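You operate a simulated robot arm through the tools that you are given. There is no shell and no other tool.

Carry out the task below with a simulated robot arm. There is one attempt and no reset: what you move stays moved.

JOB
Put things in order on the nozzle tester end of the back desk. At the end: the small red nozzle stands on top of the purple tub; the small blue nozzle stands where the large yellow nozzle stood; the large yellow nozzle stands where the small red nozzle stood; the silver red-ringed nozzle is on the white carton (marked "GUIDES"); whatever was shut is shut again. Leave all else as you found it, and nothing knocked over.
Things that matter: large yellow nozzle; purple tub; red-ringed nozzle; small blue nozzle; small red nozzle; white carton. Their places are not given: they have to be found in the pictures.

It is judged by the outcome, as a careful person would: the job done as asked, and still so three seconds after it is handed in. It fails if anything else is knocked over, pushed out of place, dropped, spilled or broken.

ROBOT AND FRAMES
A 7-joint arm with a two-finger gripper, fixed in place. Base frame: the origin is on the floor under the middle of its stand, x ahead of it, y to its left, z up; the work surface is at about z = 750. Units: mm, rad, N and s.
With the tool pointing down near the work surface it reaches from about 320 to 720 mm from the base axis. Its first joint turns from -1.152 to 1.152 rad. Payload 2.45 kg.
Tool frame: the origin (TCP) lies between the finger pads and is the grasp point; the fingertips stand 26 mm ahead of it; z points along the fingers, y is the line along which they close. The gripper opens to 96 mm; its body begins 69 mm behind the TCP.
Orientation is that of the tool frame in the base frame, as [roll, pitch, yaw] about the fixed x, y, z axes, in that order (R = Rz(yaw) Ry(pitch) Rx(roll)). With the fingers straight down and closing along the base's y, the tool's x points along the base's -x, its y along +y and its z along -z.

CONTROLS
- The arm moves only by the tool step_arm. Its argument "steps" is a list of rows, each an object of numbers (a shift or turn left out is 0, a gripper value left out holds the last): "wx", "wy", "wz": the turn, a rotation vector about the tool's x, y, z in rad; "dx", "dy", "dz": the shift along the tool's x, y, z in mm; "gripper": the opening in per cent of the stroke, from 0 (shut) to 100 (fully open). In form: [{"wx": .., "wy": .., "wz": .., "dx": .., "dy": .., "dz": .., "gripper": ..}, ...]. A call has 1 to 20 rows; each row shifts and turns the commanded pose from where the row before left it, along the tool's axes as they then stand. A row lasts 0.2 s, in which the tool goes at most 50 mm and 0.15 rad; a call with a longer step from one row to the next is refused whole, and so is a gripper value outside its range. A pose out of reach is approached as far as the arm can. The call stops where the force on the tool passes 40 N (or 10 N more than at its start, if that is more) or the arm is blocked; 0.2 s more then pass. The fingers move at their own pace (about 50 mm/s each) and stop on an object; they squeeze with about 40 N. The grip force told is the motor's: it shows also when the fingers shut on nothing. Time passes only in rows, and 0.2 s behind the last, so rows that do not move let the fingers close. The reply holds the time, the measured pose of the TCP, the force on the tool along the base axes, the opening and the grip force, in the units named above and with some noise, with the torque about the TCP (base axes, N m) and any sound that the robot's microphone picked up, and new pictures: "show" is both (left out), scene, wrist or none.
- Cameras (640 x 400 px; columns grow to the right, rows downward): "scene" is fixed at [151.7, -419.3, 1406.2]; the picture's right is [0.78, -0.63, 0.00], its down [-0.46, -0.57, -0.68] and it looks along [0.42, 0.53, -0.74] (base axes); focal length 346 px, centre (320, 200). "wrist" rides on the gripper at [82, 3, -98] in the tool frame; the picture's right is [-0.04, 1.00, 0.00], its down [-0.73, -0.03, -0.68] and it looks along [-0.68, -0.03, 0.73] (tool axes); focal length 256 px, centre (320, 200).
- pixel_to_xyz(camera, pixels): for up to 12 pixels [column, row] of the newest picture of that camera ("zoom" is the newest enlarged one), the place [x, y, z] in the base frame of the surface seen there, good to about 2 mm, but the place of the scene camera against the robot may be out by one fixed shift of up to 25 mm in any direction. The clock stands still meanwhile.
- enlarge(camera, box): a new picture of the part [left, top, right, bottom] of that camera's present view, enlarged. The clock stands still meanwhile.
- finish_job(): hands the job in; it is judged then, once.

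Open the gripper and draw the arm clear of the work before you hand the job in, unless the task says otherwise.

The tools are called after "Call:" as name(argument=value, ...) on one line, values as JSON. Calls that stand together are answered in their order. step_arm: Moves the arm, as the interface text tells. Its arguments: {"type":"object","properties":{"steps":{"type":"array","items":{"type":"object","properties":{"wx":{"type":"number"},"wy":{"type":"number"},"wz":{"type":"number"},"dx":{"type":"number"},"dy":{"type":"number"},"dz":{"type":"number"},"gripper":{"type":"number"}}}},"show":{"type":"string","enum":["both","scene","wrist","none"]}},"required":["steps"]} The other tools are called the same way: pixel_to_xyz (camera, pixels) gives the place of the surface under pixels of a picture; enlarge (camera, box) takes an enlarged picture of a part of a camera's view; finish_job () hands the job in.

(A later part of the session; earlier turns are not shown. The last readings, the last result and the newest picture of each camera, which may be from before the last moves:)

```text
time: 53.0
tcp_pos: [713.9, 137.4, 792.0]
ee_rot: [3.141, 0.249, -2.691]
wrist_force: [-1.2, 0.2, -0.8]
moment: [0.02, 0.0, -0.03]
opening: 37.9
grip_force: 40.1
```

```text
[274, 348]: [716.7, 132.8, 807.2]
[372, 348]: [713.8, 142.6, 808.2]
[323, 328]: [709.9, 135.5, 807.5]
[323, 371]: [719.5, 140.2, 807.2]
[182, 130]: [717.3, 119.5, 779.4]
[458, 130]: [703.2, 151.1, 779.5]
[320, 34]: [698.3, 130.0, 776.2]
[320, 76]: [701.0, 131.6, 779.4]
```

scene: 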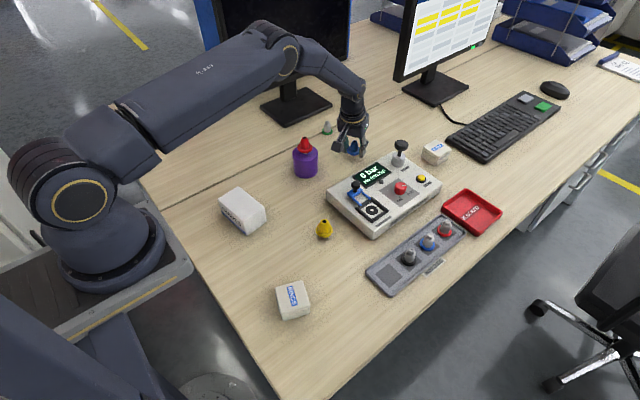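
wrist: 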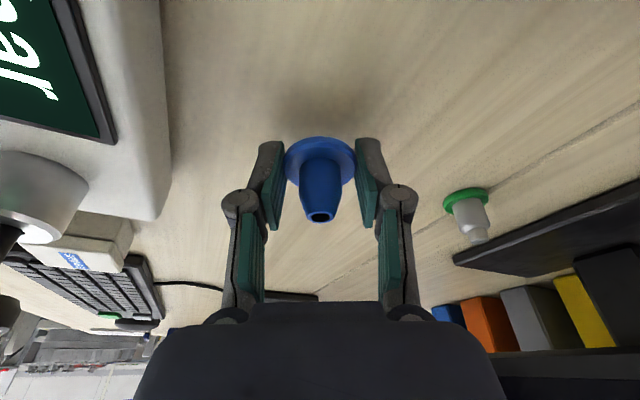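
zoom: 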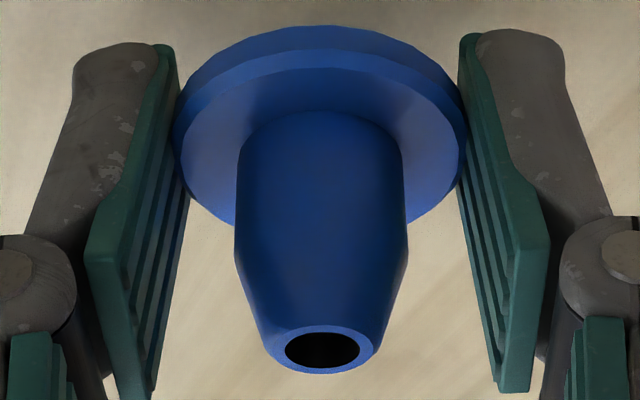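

The axis is at (715, 138), right on yellow's old place; ~8.5 mm remain. I lower 6 mm, then in small steps.

Call:
step_arm(steps=[{"dx": 0.74, "dz": 2.9}, {"dx": 0.74, "dz": 2.9}, {}], show="none")

Call:
step_arm(steps=[{"dx": 0.25, "dz": 0.97}, {}], show="none")

Call:
step_arm(steps=[{"dx": 0.2, "dz": 0.77}, {}], show="none")

```text
time: 53.8
tcp_pos: [712.8, 138.5, 786.7]
ee_rot: [-3.141, 0.249, -2.691]
wrist_force: [0.0, -1.3, -1.7]
moment: [-0.01, 0.0, 0.04]
opening: 38.0
grip_force: 39.8
```

```text
time: 54.4
tcp_pos: [713.5, 138.6, 785.8]
ee_rot: [3.141, 0.249, -2.692]
wrist_force: [-0.6, 0.1, -0.7]
moment: [-0.02, 0.04, 0.01]
opening: 38.4
grip_force: 40.6
```

```text
time: 55.0
tcp_pos: [713.5, 140.0, 786.5]
ee_rot: [-3.141, 0.25, -2.69]
wrist_force: [-0.5, 0.6, -0.4]
moment: [0.02, 0.0, -0.02]
opening: 37.9
grip_force: 40.1
```

No contact yet (z≈786); I continue in small steps.

Call:
step_arm(steps=[{"dx": 0.25, "dz": 0.97}, {}], show="none")

Call:
step_arm(steps=[{"dx": 0.15, "dz": 0.58}, {}], show="none")

Call:
step_arm(steps=[{"dx": 0.15, "dz": 0.58}, {}], show="wrist")

```text
time: 55.6
tcp_pos: [713.6, 140.1, 785.0]
ee_rot: [-3.141, 0.251, -2.692]
wrist_force: [0.4, 0.3, -0.4]
moment: [-0.01, -0.04, -0.01]
opening: 38.2
grip_force: 39.9
```

```text
time: 56.2
tcp_pos: [713.1, 139.9, 784.6]
ee_rot: [-3.141, 0.25, -2.692]
wrist_force: [0.6, -0.9, 0.2]
moment: [-0.01, -0.02, 0.0]
opening: 38.0
grip_force: 40.2
```

```text
time: 56.8
tcp_pos: [715.0, 140.8, 782.9]
ee_rot: [-3.142, 0.249, -2.69]
wrist_force: [0.4, 0.1, -0.2]
moment: [-0.02, 0.0, 0.0]
opening: 38.1
grip_force: 39.9
```

wrist: 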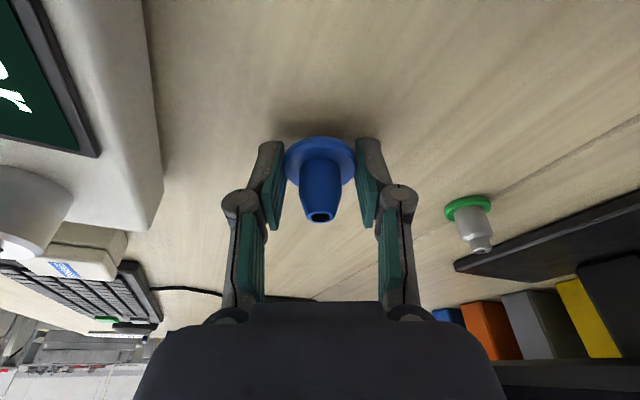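

Still no contact; I check the tip height and axis.

Call:
enlarge(camera="wrist", box=[280, 130, 360, 230])

Call:
pixel_to_xyz(camera="zoom", pixels=[[274, 348], [372, 348], [323, 328], [323, 371], [182, 130], [458, 130], [320, 34], [320, 76]])

```text
4.00 times, centred on (320, 180) of wrist
```

zoom: 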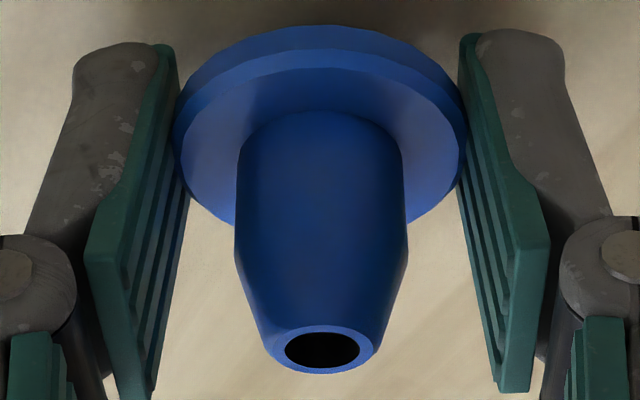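

```text
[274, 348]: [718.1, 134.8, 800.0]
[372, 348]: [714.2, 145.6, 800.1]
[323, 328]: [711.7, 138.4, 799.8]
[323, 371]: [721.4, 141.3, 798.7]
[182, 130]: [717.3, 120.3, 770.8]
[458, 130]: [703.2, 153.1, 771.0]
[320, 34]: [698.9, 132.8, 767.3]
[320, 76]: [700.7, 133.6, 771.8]
```

The axis drifted to (716.2, 140.2) with ~1 mm to go. I correct by (−1.4, −2.0) and lower again.

Call:
step_arm(steps=[{"dx": 2.06, "dy": -1.19, "dz": -0.53}, {}], show="none")

Call:
step_arm(steps=[{"dx": 0.15, "dz": 0.58}, {}], show="none")

Call:
step_arm(steps=[{"dx": 0.15, "dz": 0.58}, {}], show="wrist")

```text
time: 57.4
tcp_pos: [711.8, 138.7, 782.9]
ee_rot: [-3.141, 0.25, -2.691]
wrist_force: [-0.1, 0.4, -0.5]
moment: [0.0, 0.03, 0.01]
opening: 38.3
grip_force: 40.1
```

```text
time: 58.0
tcp_pos: [712.5, 138.2, 782.7]
ee_rot: [-3.141, 0.25, -2.691]
wrist_force: [-1.9, -0.8, 8.7]
moment: [0.05, 0.1, 0.02]
opening: 38.2
grip_force: 39.6
```

```text
time: 58.6
tcp_pos: [712.7, 137.6, 781.8]
ee_rot: [-3.141, 0.254, -2.693]
wrist_force: [-4.5, -1.8, 18.1]
moment: [-0.02, 0.15, -0.01]
opening: 38.5
grip_force: 40.3
```

wrist: 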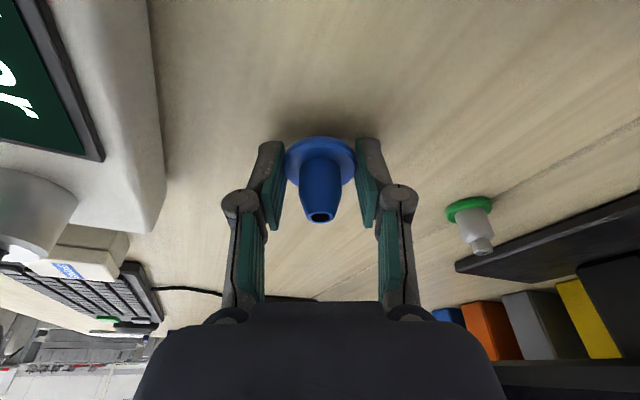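

Contact (18 N). I ease back ~1 mm to unload and measure the axis.

Call:
step_arm(steps=[{"dx": -0.25, "dz": -0.97}, {}], show="wrist")

Call:
enlarge(camera="wrist", box=[280, 130, 360, 230])

Call:
pixel_to_xyz(camera="zoom", pixels=[[274, 348], [372, 348], [323, 328], [323, 371], [182, 130], [458, 130], [320, 34], [320, 76]])

```text
time: 59.2
tcp_pos: [712.3, 138.7, 782.7]
ee_rot: [3.14, 0.251, -2.692]
wrist_force: [3.7, 0.7, 8.1]
moment: [0.01, -0.13, 0.03]
opening: 38.1
grip_force: 40.2
```

wrist: 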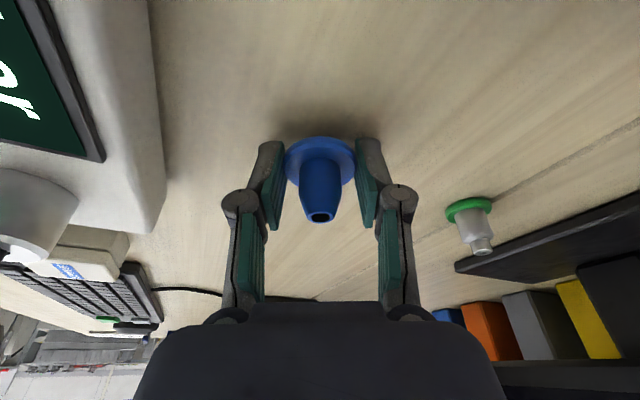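

```text
4.00 times, centred on (320, 180) of wrist
```

zoom: 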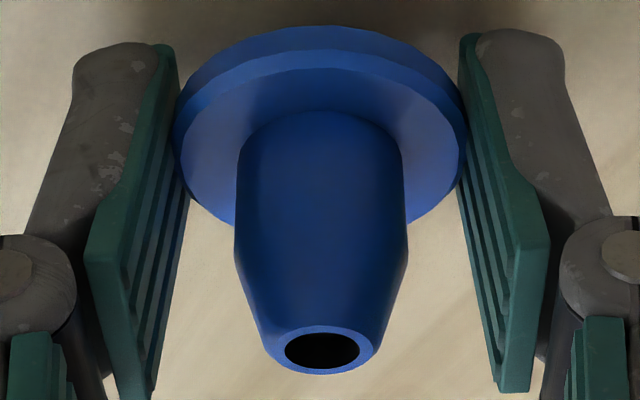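

```text
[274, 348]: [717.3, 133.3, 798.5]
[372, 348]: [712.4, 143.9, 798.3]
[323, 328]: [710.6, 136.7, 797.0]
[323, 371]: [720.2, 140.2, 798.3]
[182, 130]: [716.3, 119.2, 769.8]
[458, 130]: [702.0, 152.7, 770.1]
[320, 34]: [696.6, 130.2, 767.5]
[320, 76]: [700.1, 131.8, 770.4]
```

The axis is at (715, 138.5) — on target. I open the fingers gradually.

Call:
step_arm(steps=[{"dx": -0.08, "dz": -0.3}, {"gripper": 41}, {"gripper": 44}, {"gripper": 50}, {"gripper": 60}, {}, {}], show="both")

```text
time: 60.8
tcp_pos: [712.1, 139.8, 783.5]
ee_rot: [-3.14, 0.25, -2.691]
wrist_force: [0.0, -0.3, -0.2]
moment: [-0.02, 0.0, 0.01]
opening: 57.7
grip_force: 0.0
```

scene: 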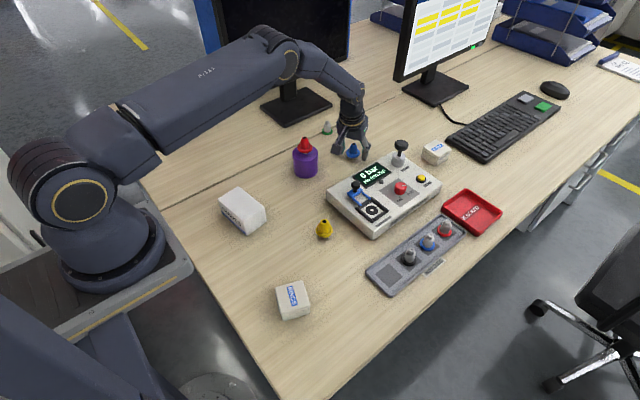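
wrist: 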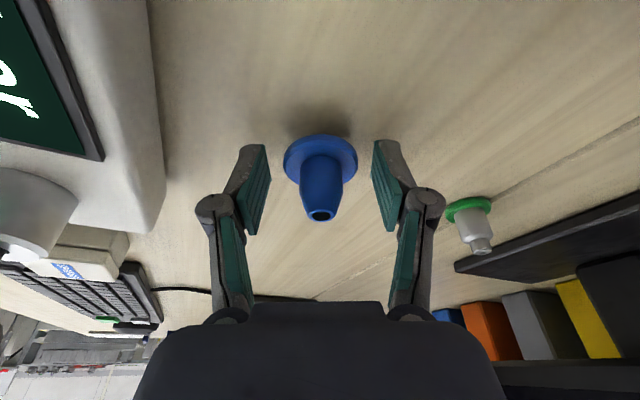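

Blue stands free and upright. I retreat straight up ~160 mm.

Call:
step_arm(steps=[{"dx": -2.47, "dz": -9.69}, {"dx": -6.2, "dz": -24.2}, {"dx": -7.42, "dz": -29.07}, {"dx": -7.42, "dz": -29.07}, {"dx": -7.42, "dz": -29.07}, {"dx": -7.42, "dz": -29.07}, {}], show="both")

```text
time: 62.4
tcp_pos: [710.6, 137.5, 938.6]
ee_rot: [-3.141, 0.249, -2.69]
wrist_force: [0.4, 0.0, 0.8]
moment: [0.01, 0.0, 0.04]
opening: 57.8
grip_force: 0.2
```

scene: 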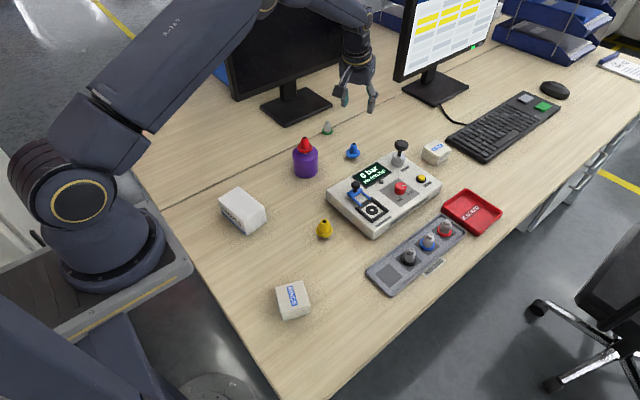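
wrist: 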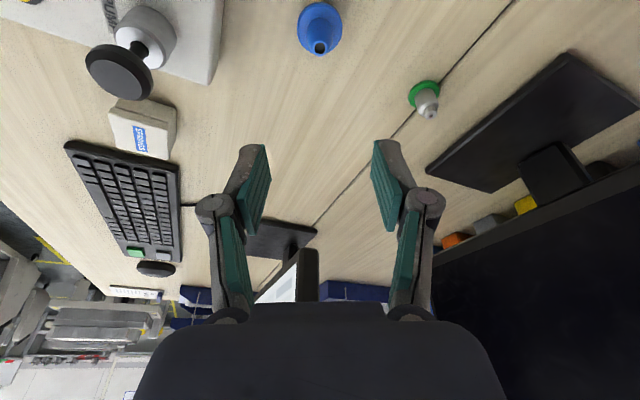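

All three coloured nozzles are placed. Now I turn the yaw back to 0, reduce the tilt to 0.12 and move level to about (620, −190, 940) to view the red-ringed nozzle in the grey tray.

Call:
step_arm(steps=[{"wx": 0.02783, "wz": 0.109}, {"wx": 0.02783, "wz": 0.109}, {"wx": 0.02783, "wz": 0.109}, {"wx": 0.02783, "wz": 0.109}, {"wy": 0.13}, {"dx": 11.2, "dy": -41, "dz": -1.35}, {"dx": 11.2, "dy": -41, "dz": -1.35}, {"dx": 11.2, "dy": -41, "dz": -1.35}, {"dx": 11.2, "dy": -41, "dz": -1.35}, {"dx": 11.2, "dy": -41, "dz": -1.35}, {"dx": 11.2, "dy": -41, "dz": -1.35}, {"dx": 11.2, "dy": -41, "dz": -1.35}, {"dx": 11.2, "dy": -41, "dz": -1.35}, {}, {}], show="both")

```text
time: 65.6
tcp_pos: [621.6, -188.9, 938.8]
ee_rot: [-3.141, 0.119, -3.14]
wrist_force: [0.8, 0.2, 0.0]
moment: [0.03, 0.0, 0.01]
opening: 57.7
grip_force: 0.0
```

scene: 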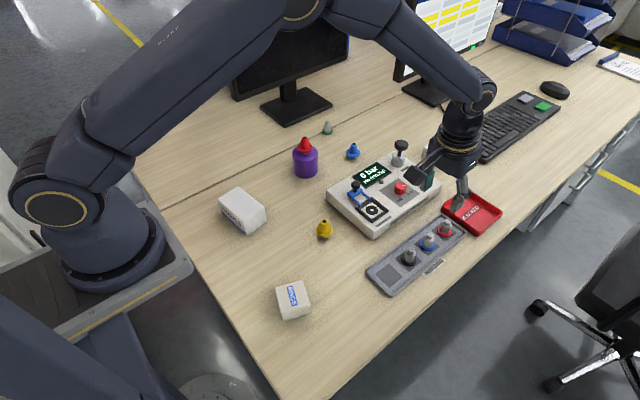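
wrist: 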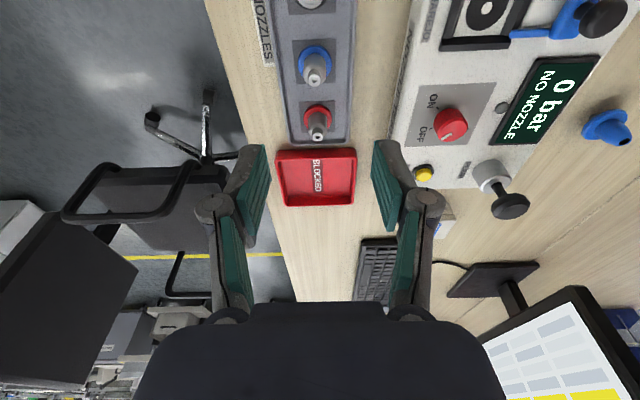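

The red-ringed nozzle shows at (317,122), the tray lying along x. I zoom in and measure it.

Call:
enlarge(camera="wrist", box=[268, 80, 364, 155])

```text
5.33 times, centred on (316, 118) of wrist
```

zoom: 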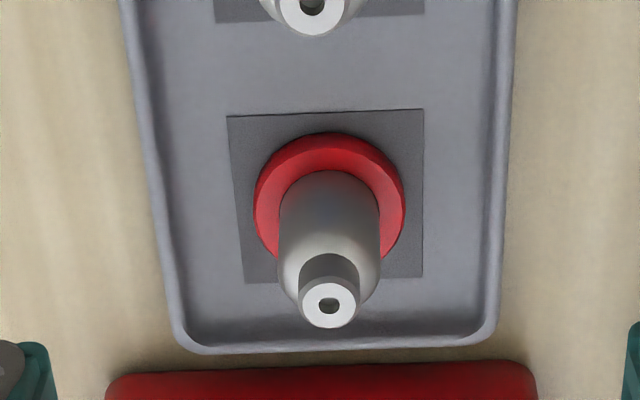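

Call:
pixel_to_xyz(camera="zoom", pixels=[[305, 304], [352, 304], [328, 283], [328, 325], [258, 205], [402, 205], [330, 140], [290, 230], [370, 230], [180, 200], [490, 200], [150, 385]])

```text
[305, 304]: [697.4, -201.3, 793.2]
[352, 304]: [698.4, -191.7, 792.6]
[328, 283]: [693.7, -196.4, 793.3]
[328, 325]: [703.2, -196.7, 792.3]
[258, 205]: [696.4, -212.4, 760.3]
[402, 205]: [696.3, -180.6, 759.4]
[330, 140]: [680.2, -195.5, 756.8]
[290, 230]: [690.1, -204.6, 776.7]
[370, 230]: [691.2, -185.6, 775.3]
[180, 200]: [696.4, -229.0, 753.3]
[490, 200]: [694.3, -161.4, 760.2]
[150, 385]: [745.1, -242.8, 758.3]
```

The red-ringed nozzle: axis ≈(697.8, −196.5), ring top z≈760, body Ø≈20, tip z≈793, tray floor z≈753. I go to (695.4, −196.5, 850) with the opening narrowed to ~40 mm so the fingers stay inside the tray rim.

Call:
step_arm(steps=[{"dx": -20.9, "dy": -2.5, "dz": 32.3, "gripper": 42}, {"dx": -20.9, "dy": -2.5, "dz": 32.3}, {"dx": -20.8, "dy": -2.6, "dz": 32.4}, {}, {}], show="both")

Call:
enlarge(camera="wrist", box=[240, 90, 400, 190])

```text
time: 66.8
tcp_pos: [693.9, -198.3, 848.8]
ee_rot: [3.142, 0.119, 3.141]
wrist_force: [0.4, 0.4, 0.4]
moment: [0.0, 0.03, 0.0]
opening: 40.3
grip_force: 0.1
```

scene: 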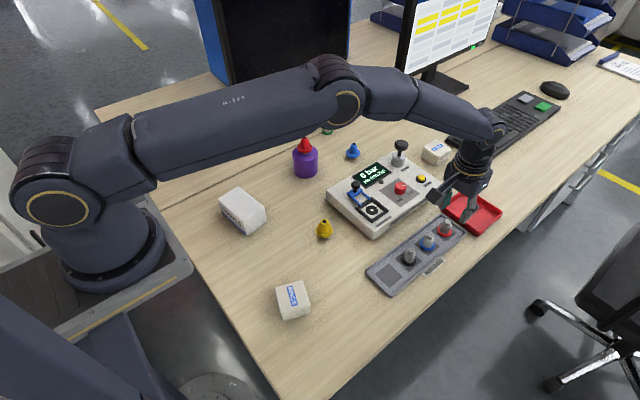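
wrist: 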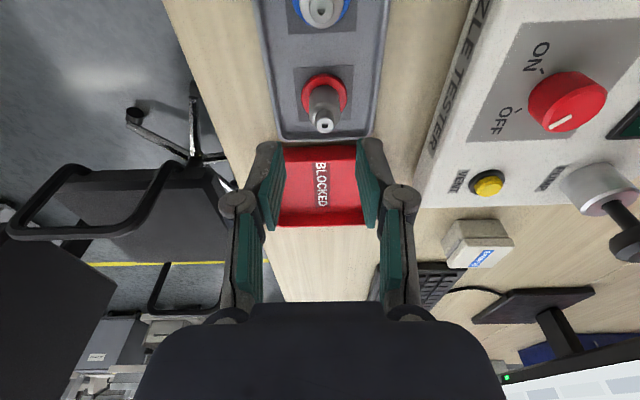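

```text
4.00 times, centred on (320, 140) of wrist
```

zoom: 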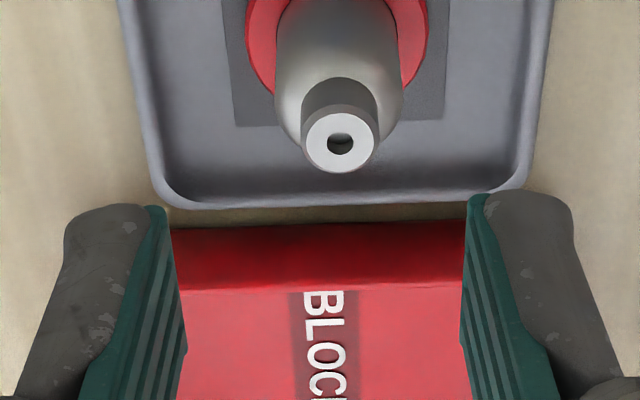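

Call:
pixel_to_xyz(camera="zoom", pixels=[[310, 142], [370, 142], [340, 116], [340, 170], [285, 80], [395, 80], [155, 215], [485, 203], [175, 320], [470, 310], [250, 40], [425, 40]])

```text
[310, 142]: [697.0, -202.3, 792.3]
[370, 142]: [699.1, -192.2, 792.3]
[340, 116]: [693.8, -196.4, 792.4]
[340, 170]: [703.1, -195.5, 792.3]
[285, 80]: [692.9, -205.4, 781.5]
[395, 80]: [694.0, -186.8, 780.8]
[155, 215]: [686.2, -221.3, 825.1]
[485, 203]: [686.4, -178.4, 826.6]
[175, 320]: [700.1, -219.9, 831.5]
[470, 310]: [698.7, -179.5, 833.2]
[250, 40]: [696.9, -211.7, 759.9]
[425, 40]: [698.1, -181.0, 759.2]
```

The pads' middle is 3.3 mm to −y of the nozzle and ~2 mm short in x. I correct, descend 36 mm, and re-check.

Call:
step_arm(steps=[{"dx": -2, "dy": 3.3}, {"dx": 2.15, "dz": 17.9}, {"dx": 2.15, "dz": 17.9}, {}, {}], show="wrist")

Call:
enlarge(camera="wrist", box=[240, 120, 400, 220])

```text
time: 68.0
tcp_pos: [697.0, -193.9, 813.8]
ee_rot: [3.141, 0.12, 3.14]
wrist_force: [0.1, -0.1, -0.2]
moment: [0.01, -0.01, -0.02]
opening: 40.5
grip_force: 0.1
```

wrist: 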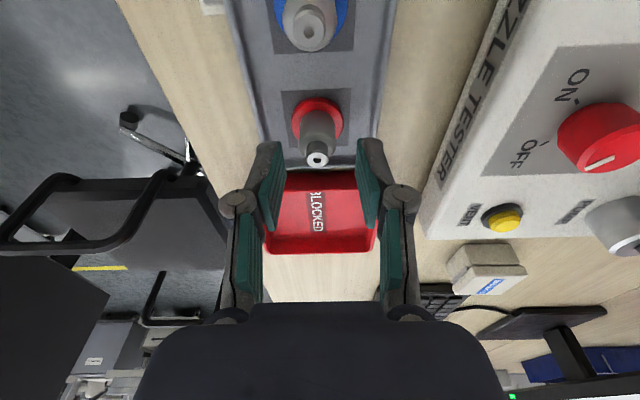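

```text
4.00 times, centred on (320, 170) of wrist
```

zoom: 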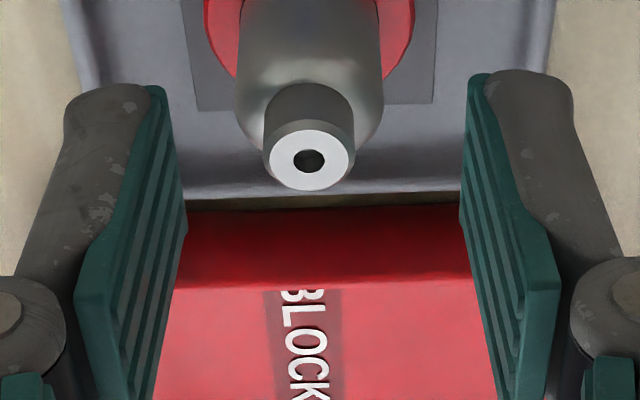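

Call:
pixel_to_xyz(camera="zoom", pixels=[[273, 160], [345, 160], [309, 133], [309, 187], [245, 80], [375, 80], [155, 95], [484, 85], [175, 200], [470, 190]])

```text
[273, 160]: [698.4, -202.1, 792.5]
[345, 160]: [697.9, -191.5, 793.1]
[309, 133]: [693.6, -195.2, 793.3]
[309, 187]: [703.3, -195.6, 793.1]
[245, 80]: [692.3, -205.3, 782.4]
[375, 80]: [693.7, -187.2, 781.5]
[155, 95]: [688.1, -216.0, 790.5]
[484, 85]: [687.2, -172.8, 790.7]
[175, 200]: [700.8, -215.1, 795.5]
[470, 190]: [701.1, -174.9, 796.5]
```

A −1.5 mm y correction and +1.5 mm in x are needed; I then descend to z≈791 around the silver body.

Call:
step_arm(steps=[{"dx": -1.5, "dy": -1.5}, {"dx": 1.4, "dz": 11.3}, {"dx": 1.3, "dz": 11.2}, {}, {}], show="both")

Call:
enlarge(camera="wrist", box=[240, 130, 400, 230])

```text
time: 69.2
tcp_pos: [699.8, -195.3, 792.1]
ee_rot: [-3.141, 0.121, 3.141]
wrist_force: [0.5, 1.1, -1.0]
moment: [0.03, -0.03, -0.02]
opening: 40.5
grip_force: 0.1
```

scene: 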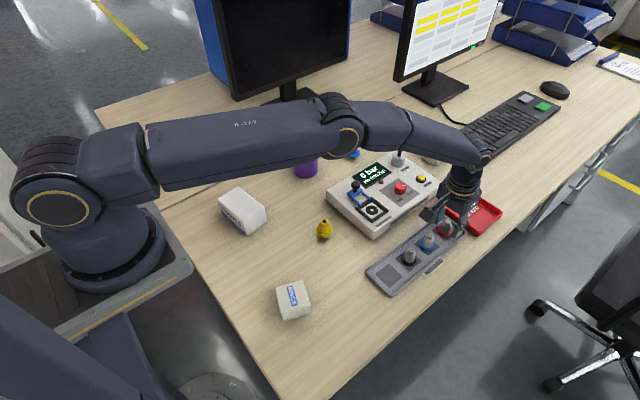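
wrist: 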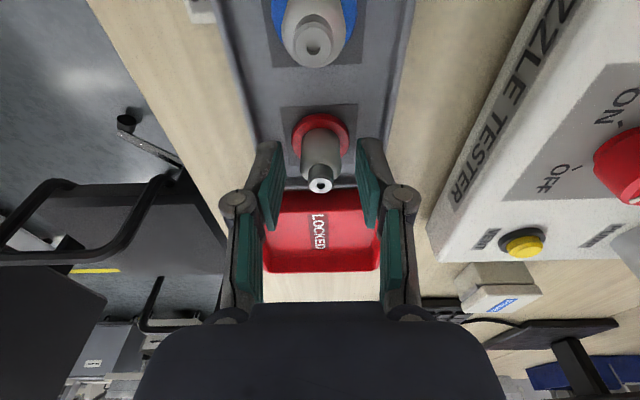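

```text
4.00 times, centred on (320, 180) of wrist
```

zoom: 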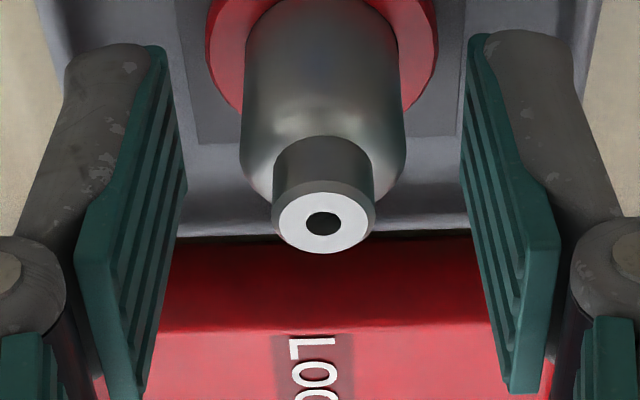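

Call:
pixel_to_xyz(camera="zoom", pixels=[[280, 222], [368, 222], [322, 196], [322, 250], [250, 110], [400, 110], [155, 60], [484, 48], [175, 170], [470, 160]])

```text
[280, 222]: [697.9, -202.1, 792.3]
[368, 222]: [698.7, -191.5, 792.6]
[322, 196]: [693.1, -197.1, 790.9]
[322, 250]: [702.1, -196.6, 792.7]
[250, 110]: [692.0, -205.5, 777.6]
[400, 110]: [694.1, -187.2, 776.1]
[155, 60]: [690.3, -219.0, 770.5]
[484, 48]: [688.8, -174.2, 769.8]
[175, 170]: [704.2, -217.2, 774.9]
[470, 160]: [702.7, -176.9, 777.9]
```

The pads are centred on the body (mid y −196.8 vs nozzle −196.8). I close gradually and grip.

Call:
step_arm(steps=[{"gripper": 32}, {"gripper": 26}, {"gripper": 23}, {"gripper": 20}, {"gripper": 15}, {"gripper": 0}, {}, {}], show="both")

Call:
enlarge(camera="wrist", box=[240, 130, 400, 230])

```text
time: 71.0
tcp_pos: [699.8, -196.0, 793.3]
ee_rot: [-3.141, 0.12, 3.141]
wrist_force: [1.2, 0.4, -0.5]
moment: [-0.02, 0.05, 0.0]
opening: 20.5
grip_force: 40.1
```

scene: 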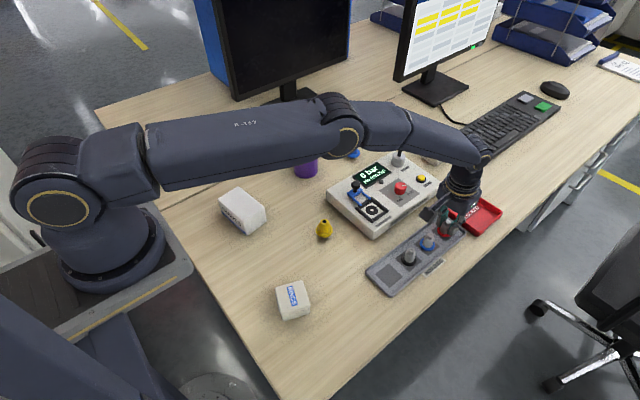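
wrist: 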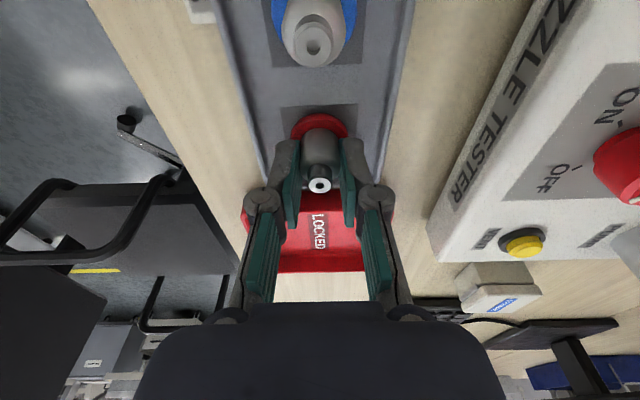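

```text
4.00 times, centred on (320, 180) of wrist
```

zoom: 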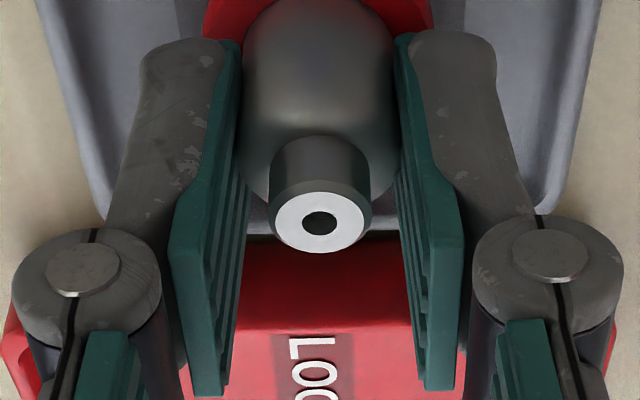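

The red-ringed nozzle is gripped (20.5 mm, 40 N). I lift it vertically ~146 mm.

Call:
step_arm(steps=[{"dx": -0.48, "dz": -3.97}, {"dx": -1.44, "dz": -11.9}, {"dx": -3.59, "dz": -29.8}, {"dx": -4.79, "dz": -39.7}, {"dx": -4.79, "dz": -39.7}, {"dx": -2.4, "dz": -19.9}, {}], show="both")

Call:
enlarge(camera="wrist", box=[240, 110, 400, 210])

```text
time: 72.6
tcp_pos: [699.1, -195.1, 938.8]
ee_rot: [-3.141, 0.117, -3.141]
wrist_force: [0.0, -0.2, -0.5]
moment: [0.01, 0.0, 0.0]
opening: 20.5
grip_force: 40.6
```

scene: 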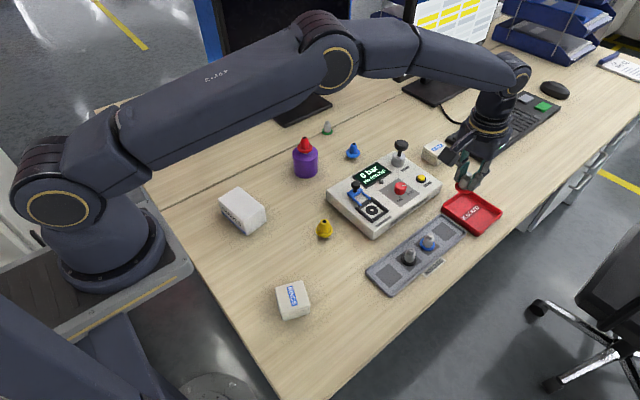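
wrist: 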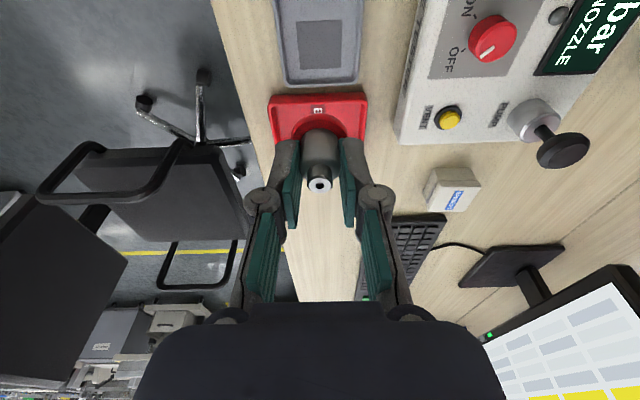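

```text
4.00 times, centred on (320, 160) of wrist
```

zoom: 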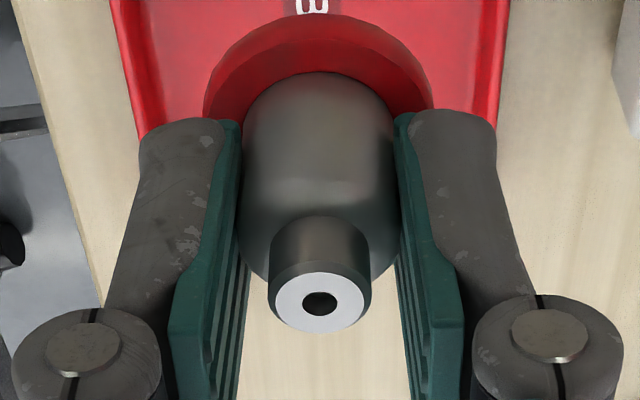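

Held upright. I carry it level at z≈939 diagonally to above the white GUIDES carton (355, 141).

Call:
step_arm(steps=[{"dx": 14.23, "dy": 14, "dz": -1.7}, {"dx": 28.46, "dy": 28, "dz": -3.43}, {"dx": 28.46, "dy": 28, "dz": -3.43}, {"dx": 28.46, "dy": 28, "dz": -3.43}, {"dx": 28.46, "dy": 28, "dz": -3.43}, {"dx": 28.46, "dy": 28, "dz": -3.43}, {"dx": 28.46, "dy": 28, "dz": -3.43}, {"dx": 28.46, "dy": 28, "dz": -3.43}, {"dx": 28.46, "dy": 28, "dz": -3.43}, {"dx": 28.46, "dy": 28, "dz": -3.43}, {"dx": 28.46, "dy": 28, "dz": -3.43}, {"dx": 28.46, "dy": 28, "dz": -3.43}, {"dx": 14.2, "dy": 14, "dz": -1.7}, {}, {}], show="both")

```text
time: 75.8
tcp_pos: [353.8, 137.9, 937.5]
ee_rot: [3.14, 0.121, 3.138]
wrist_force: [0.7, -0.6, -0.8]
moment: [-0.02, -0.02, 0.03]
opening: 20.7
grip_force: 40.3
```

scene: 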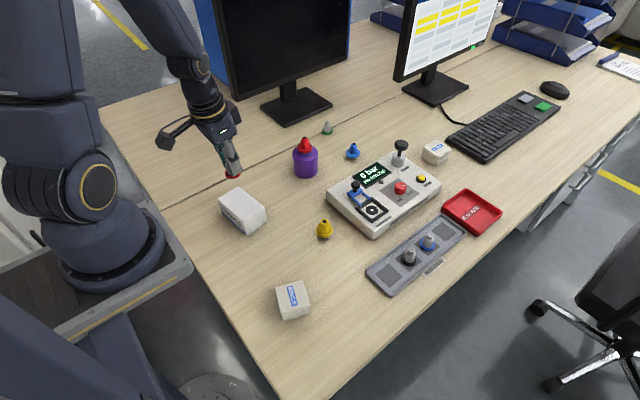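
wrist: 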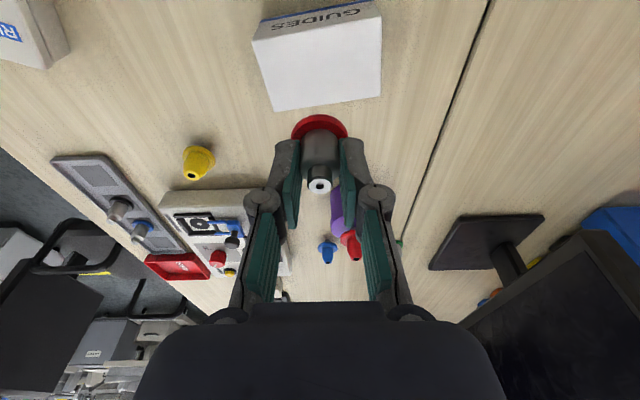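

The carton's whole top is visible below. I measure its top corners and the held nozzle's axis.

Call:
enlarge(camera="wrist", box=[240, 0, 400, 120])

Call:
pixel_to_xyz(camera="wrist", pixels=[[310, 186], [329, 186], [319.5, 180], [319.5, 192], [293, 130], [346, 130], [320, 116]])

```text
3.33 times, centred on (320, 60) of wrist
```

zoom: 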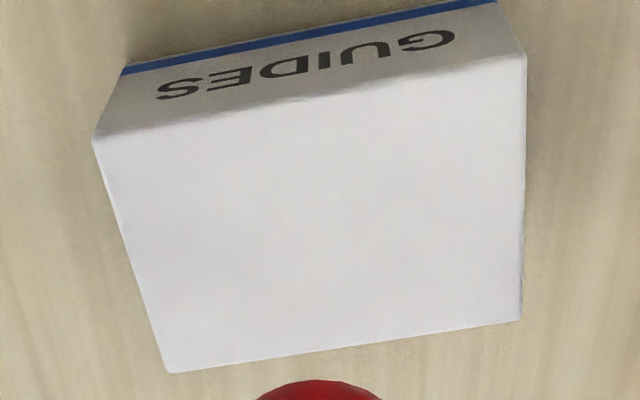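

```text
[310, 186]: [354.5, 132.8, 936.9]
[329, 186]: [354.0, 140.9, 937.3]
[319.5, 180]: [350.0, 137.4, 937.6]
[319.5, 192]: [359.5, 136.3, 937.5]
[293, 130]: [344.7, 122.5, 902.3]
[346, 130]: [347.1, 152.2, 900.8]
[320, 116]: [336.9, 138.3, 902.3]
```

Call:
pixel_to_xyz(camera="zoom", pixels=[[100, 145], [520, 62], [515, 315], [172, 366], [320, 220], [200, 250], [450, 250], [320, 120], [320, 340]])

```text
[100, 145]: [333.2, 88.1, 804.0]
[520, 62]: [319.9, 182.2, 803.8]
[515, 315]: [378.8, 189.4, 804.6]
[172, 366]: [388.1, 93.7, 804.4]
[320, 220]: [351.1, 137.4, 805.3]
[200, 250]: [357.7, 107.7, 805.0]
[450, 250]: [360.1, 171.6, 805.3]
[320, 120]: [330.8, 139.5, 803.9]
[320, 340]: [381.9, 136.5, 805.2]
```

The carton top is centred at (355, 138.4), z≈805; the nozzle axis is at (354.2, 136.9), bottom ≈897. I correct and descend 82 mm.

Call:
step_arm(steps=[{"dx": -0.8, "dy": 1.5}, {"dx": 3.27, "dz": 27.1}, {"dx": 3.27, "dz": 27.1}, {"dx": 2.3, "dz": 18.9}, {"dx": 1, "dz": 8.3}, {}, {}], show="both")

Call:
pixel_to_xyz(camera="wrist", pixels=[[310, 186], [329, 186], [319.5, 180], [319.5, 192], [320, 116], [300, 100], [340, 100]])

```text
time: 77.4
tcp_pos: [356.2, 142.0, 856.4]
ee_rot: [3.14, 0.12, 3.141]
wrist_force: [-0.2, 0.2, -0.2]
moment: [0.01, 0.03, -0.03]
opening: 20.5
grip_force: 40.3
```

scene: 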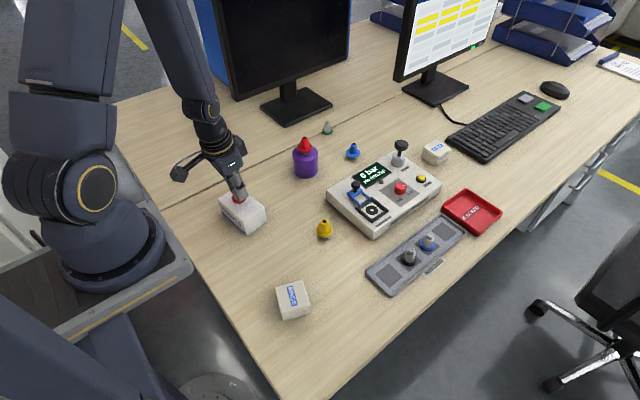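
wrist: 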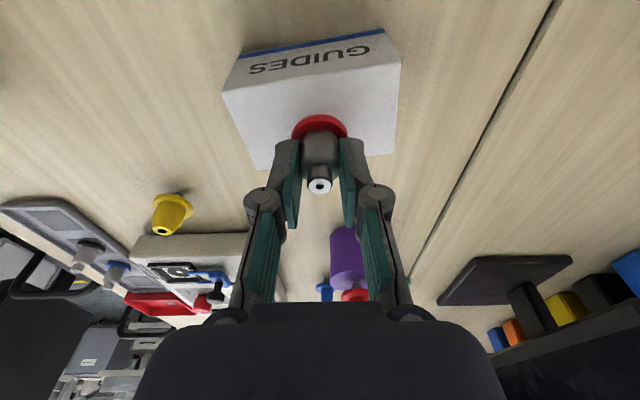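

```text
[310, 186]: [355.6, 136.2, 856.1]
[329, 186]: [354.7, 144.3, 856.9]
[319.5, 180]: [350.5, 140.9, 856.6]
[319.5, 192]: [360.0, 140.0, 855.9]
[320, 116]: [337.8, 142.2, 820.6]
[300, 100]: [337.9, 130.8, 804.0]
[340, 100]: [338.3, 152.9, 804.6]
```

The axis is at (355.2, 140.3) with ~11 mm to go. I shift −1.5 mm in y, lower 8 mm and then step gently to contact.

Call:
step_arm(steps=[{"dy": -1.5}, {"dx": 0.48, "dz": 3.97}, {"dx": 0.48, "dz": 3.97}, {}], show="none")

Call:
step_arm(steps=[{"dx": 0.12, "dz": 0.99}, {}], show="none")

Call:
step_arm(steps=[{"dx": 0.1, "dz": 0.8}, {}], show="none")

```text
time: 78.4
tcp_pos: [357.1, 139.7, 848.0]
ee_rot: [3.142, 0.12, 3.141]
wrist_force: [-0.3, -0.1, -0.5]
moment: [-0.02, -0.01, 0.0]
opening: 20.6
grip_force: 40.2
```

```text
time: 79.0
tcp_pos: [356.6, 140.5, 847.6]
ee_rot: [-3.142, 0.121, 3.14]
wrist_force: [0.4, -0.4, -0.7]
moment: [0.01, -0.01, 0.0]
opening: 20.7
grip_force: 40.4
```

```text
time: 79.6
tcp_pos: [355.7, 139.5, 846.5]
ee_rot: [-3.142, 0.12, 3.141]
wrist_force: [-0.7, -0.7, -0.9]
moment: [0.01, -0.01, -0.02]
opening: 20.5
grip_force: 40.1
```

No contact yet at z≈846.5; I keep stepping down 0.6 mm at a time.

Call:
step_arm(steps=[{"dx": 0.07, "dz": 0.6}, {}], show="none")

Call:
step_arm(steps=[{"dx": 0.07, "dz": 0.6}, {}], show="none")

Call:
step_arm(steps=[{}], show="wrist")

```text
time: 80.2
tcp_pos: [357.0, 140.5, 845.3]
ee_rot: [-3.139, 0.119, -3.14]
wrist_force: [-0.3, -0.3, -0.7]
moment: [0.0, 0.0, -0.01]
opening: 20.6
grip_force: 40.2
```

```text
time: 80.8
tcp_pos: [356.4, 140.8, 843.4]
ee_rot: [-3.142, 0.122, 3.14]
wrist_force: [0.2, -0.1, -0.4]
moment: [0.04, 0.03, -0.01]
opening: 20.6
grip_force: 40.0
```

```text
time: 81.2
tcp_pos: [355.9, 140.8, 845.4]
ee_rot: [3.141, 0.119, -3.141]
wrist_force: [0.0, 0.6, -0.8]
moment: [-0.01, 0.06, -0.01]
opening: 20.5
grip_force: 40.0
```

wrist: 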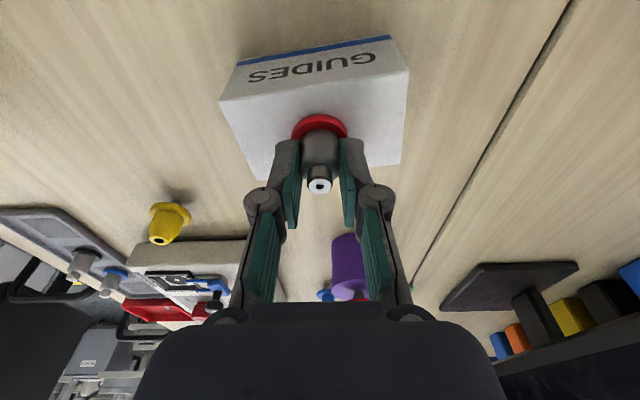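

Call:
pixel_to_xyz(camera="wrist", pixels=[[310, 186], [329, 186], [319.5, 180], [319.5, 192], [320, 116], [300, 105], [340, 105]])

Call:
step_arm(steps=[{"dx": 0.07, "dz": 0.6}, {}], show="none")

```text
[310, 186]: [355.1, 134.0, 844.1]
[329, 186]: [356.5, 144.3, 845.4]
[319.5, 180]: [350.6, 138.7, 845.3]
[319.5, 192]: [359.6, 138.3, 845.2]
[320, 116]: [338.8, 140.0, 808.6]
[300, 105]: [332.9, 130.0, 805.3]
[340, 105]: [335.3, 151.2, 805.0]
```

```text
time: 81.8
tcp_pos: [356.2, 139.5, 842.8]
ee_rot: [-3.141, 0.121, -3.141]
wrist_force: [0.2, -0.2, 0.0]
moment: [-0.03, -0.01, 0.0]
opening: 20.7
grip_force: 39.6
```

The nozzle tip is at z≈845 (base ≈805), axis (355.3, 139) – practically touching. I step down a little more until the force rises.

Call:
step_arm(steps=[{"dx": 0.06, "dz": 0.5}, {}], show="none")

Call:
step_arm(steps=[{"dx": 0.05, "dz": 0.4}, {}], show="none")

```text
time: 82.4
tcp_pos: [356.4, 140.7, 844.0]
ee_rot: [-3.141, 0.119, -3.14]
wrist_force: [-1.0, 0.2, 0.1]
moment: [0.01, 0.03, -0.02]
opening: 20.6
grip_force: 40.2
```

```text
time: 83.0
tcp_pos: [354.3, 141.7, 843.1]
ee_rot: [3.141, 0.12, -3.141]
wrist_force: [0.2, -0.9, 1.7]
moment: [-0.05, 0.02, 0.0]
opening: 20.5
grip_force: 40.1
```

A first hint of contact (1.7 N); one more small step to confirm.

Call:
step_arm(steps=[{"dx": 0.05, "dz": 0.4}, {}], show="none")

```text
time: 83.6
tcp_pos: [355.6, 140.7, 843.7]
ee_rot: [3.141, 0.121, 3.141]
wrist_force: [-2.3, 1.7, 12.3]
moment: [0.02, 0.09, -0.01]
opening: 20.5
grip_force: 40.3
```

Contact confirmed (12 N). I ease back 0.4 mm and open the fingers gradually to ~42 mm.

Call:
step_arm(steps=[{"dx": -0.05, "dz": -0.4}, {"gripper": 23}, {"gripper": 26}, {"gripper": 32}, {"gripper": 44}, {}, {}], show="both")

Call:
enlarge(camera="wrist", box=[220, 20, 420, 220])

```text
time: 85.2
tcp_pos: [356.2, 140.3, 843.8]
ee_rot: [-3.14, 0.121, 3.141]
wrist_force: [-0.1, -0.4, -0.6]
moment: [-0.01, 0.02, -0.02]
opening: 42.5
grip_force: 0.0
```

scene: 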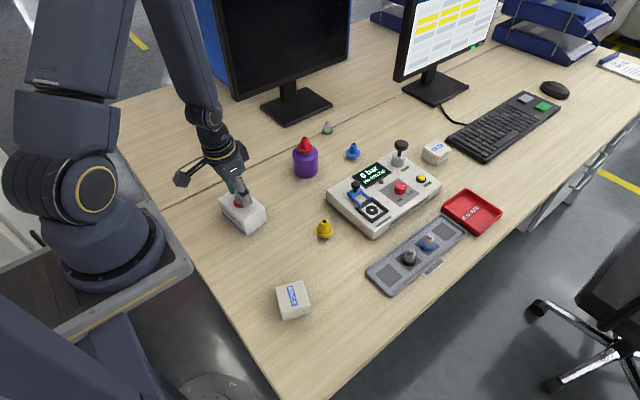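
wrist: 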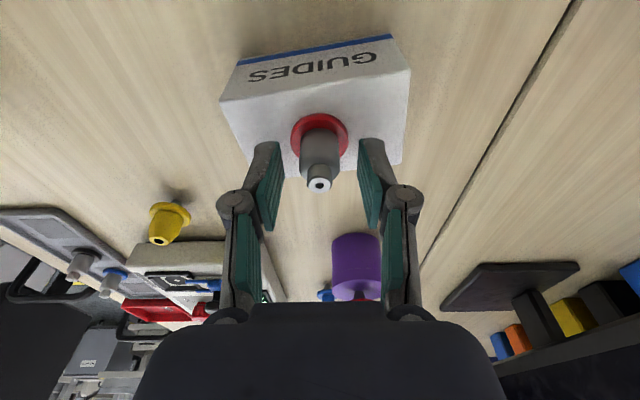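

```text
2.00 times, centred on (320, 120) of wrist
```

zoom: 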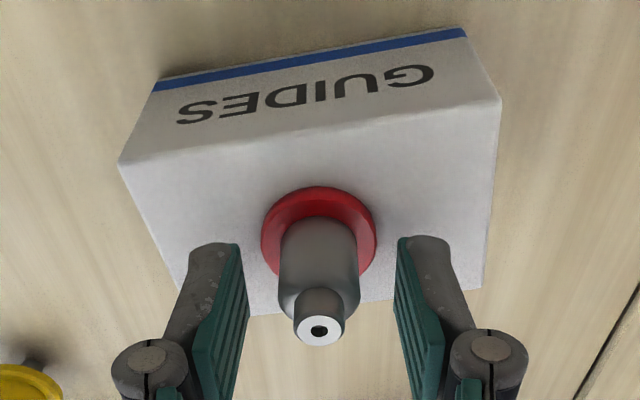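

The red-ringed nozzle stands free on the carton's top. I draw straight up ~130 mm and look over the whole scene.

Call:
step_arm(steps=[{"dx": -1.2, "dz": -9.9}, {"dx": -2.4, "dz": -19.9}, {"dx": -3.6, "dz": -29.8}, {"dx": -4.2, "dz": -34.7}, {"dx": -4.2, "dz": -34.7}, {}], show="both")

Call:
enlarge(camera="wrist", box=[230, 0, 400, 120])

```text
time: 86.6
tcp_pos: [353.7, 137.4, 975.9]
ee_rot: [3.141, 0.118, -3.141]
wrist_force: [-0.1, -0.5, 0.0]
moment: [0.03, -0.01, 0.0]
opening: 42.2
grip_force: 0.0
```

scene: 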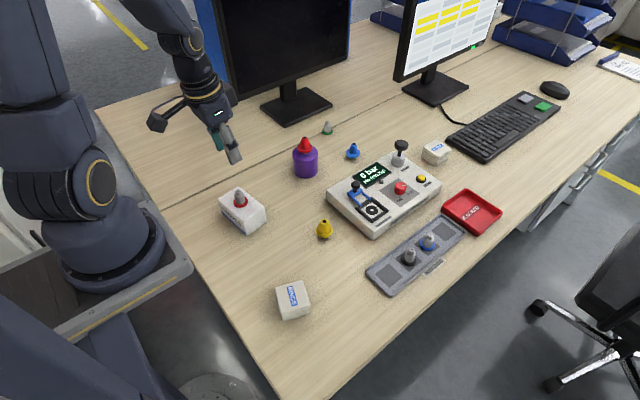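
wrist: 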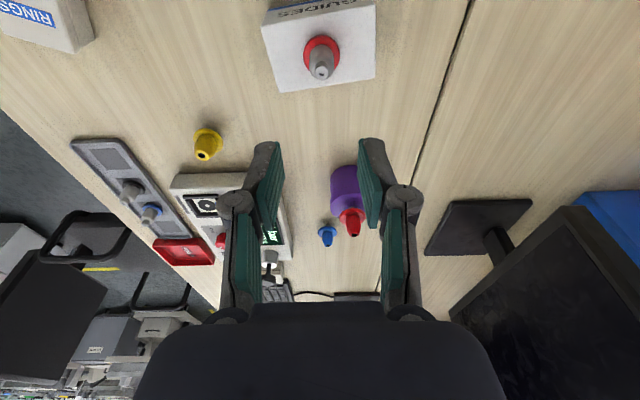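

```text
3.33 times, centred on (315, 60) of wrist
```

zoom: 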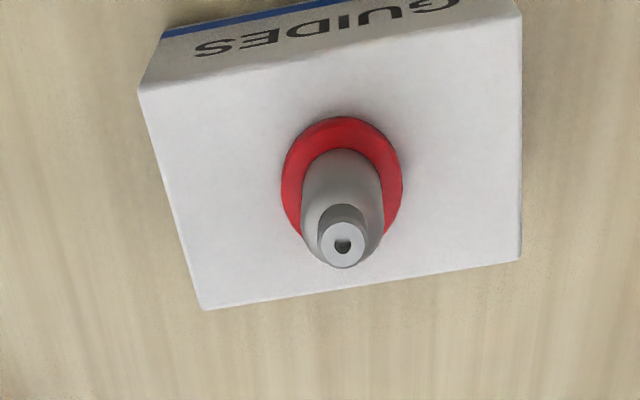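

The nozzle stands centred on the carton. I enlarge the scene views to check every object before handing in.

Call:
enlarge(camera="scene", box=[210, 110, 370, 250])

Call:
enlarge(camera="scene", box=[320, 110, 520, 300])

```text
2.86 times, centred on (290, 180) of scene
```

zoom: 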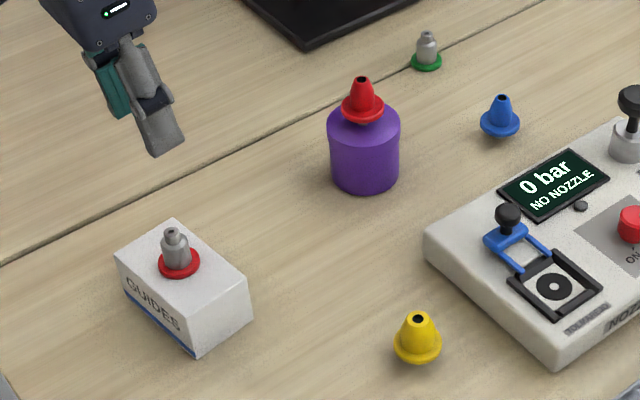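

```text
2.11 times, centred on (420, 205) of scene
```

zoom: 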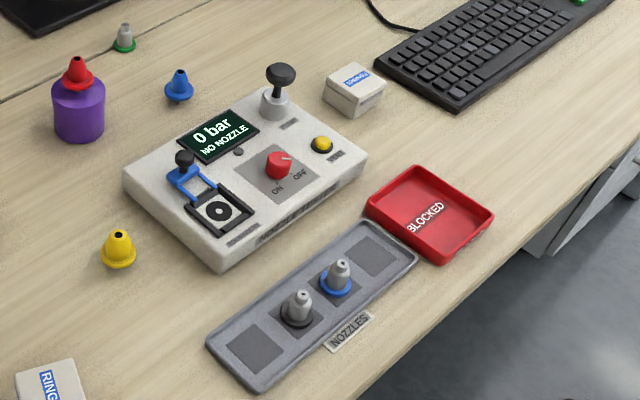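

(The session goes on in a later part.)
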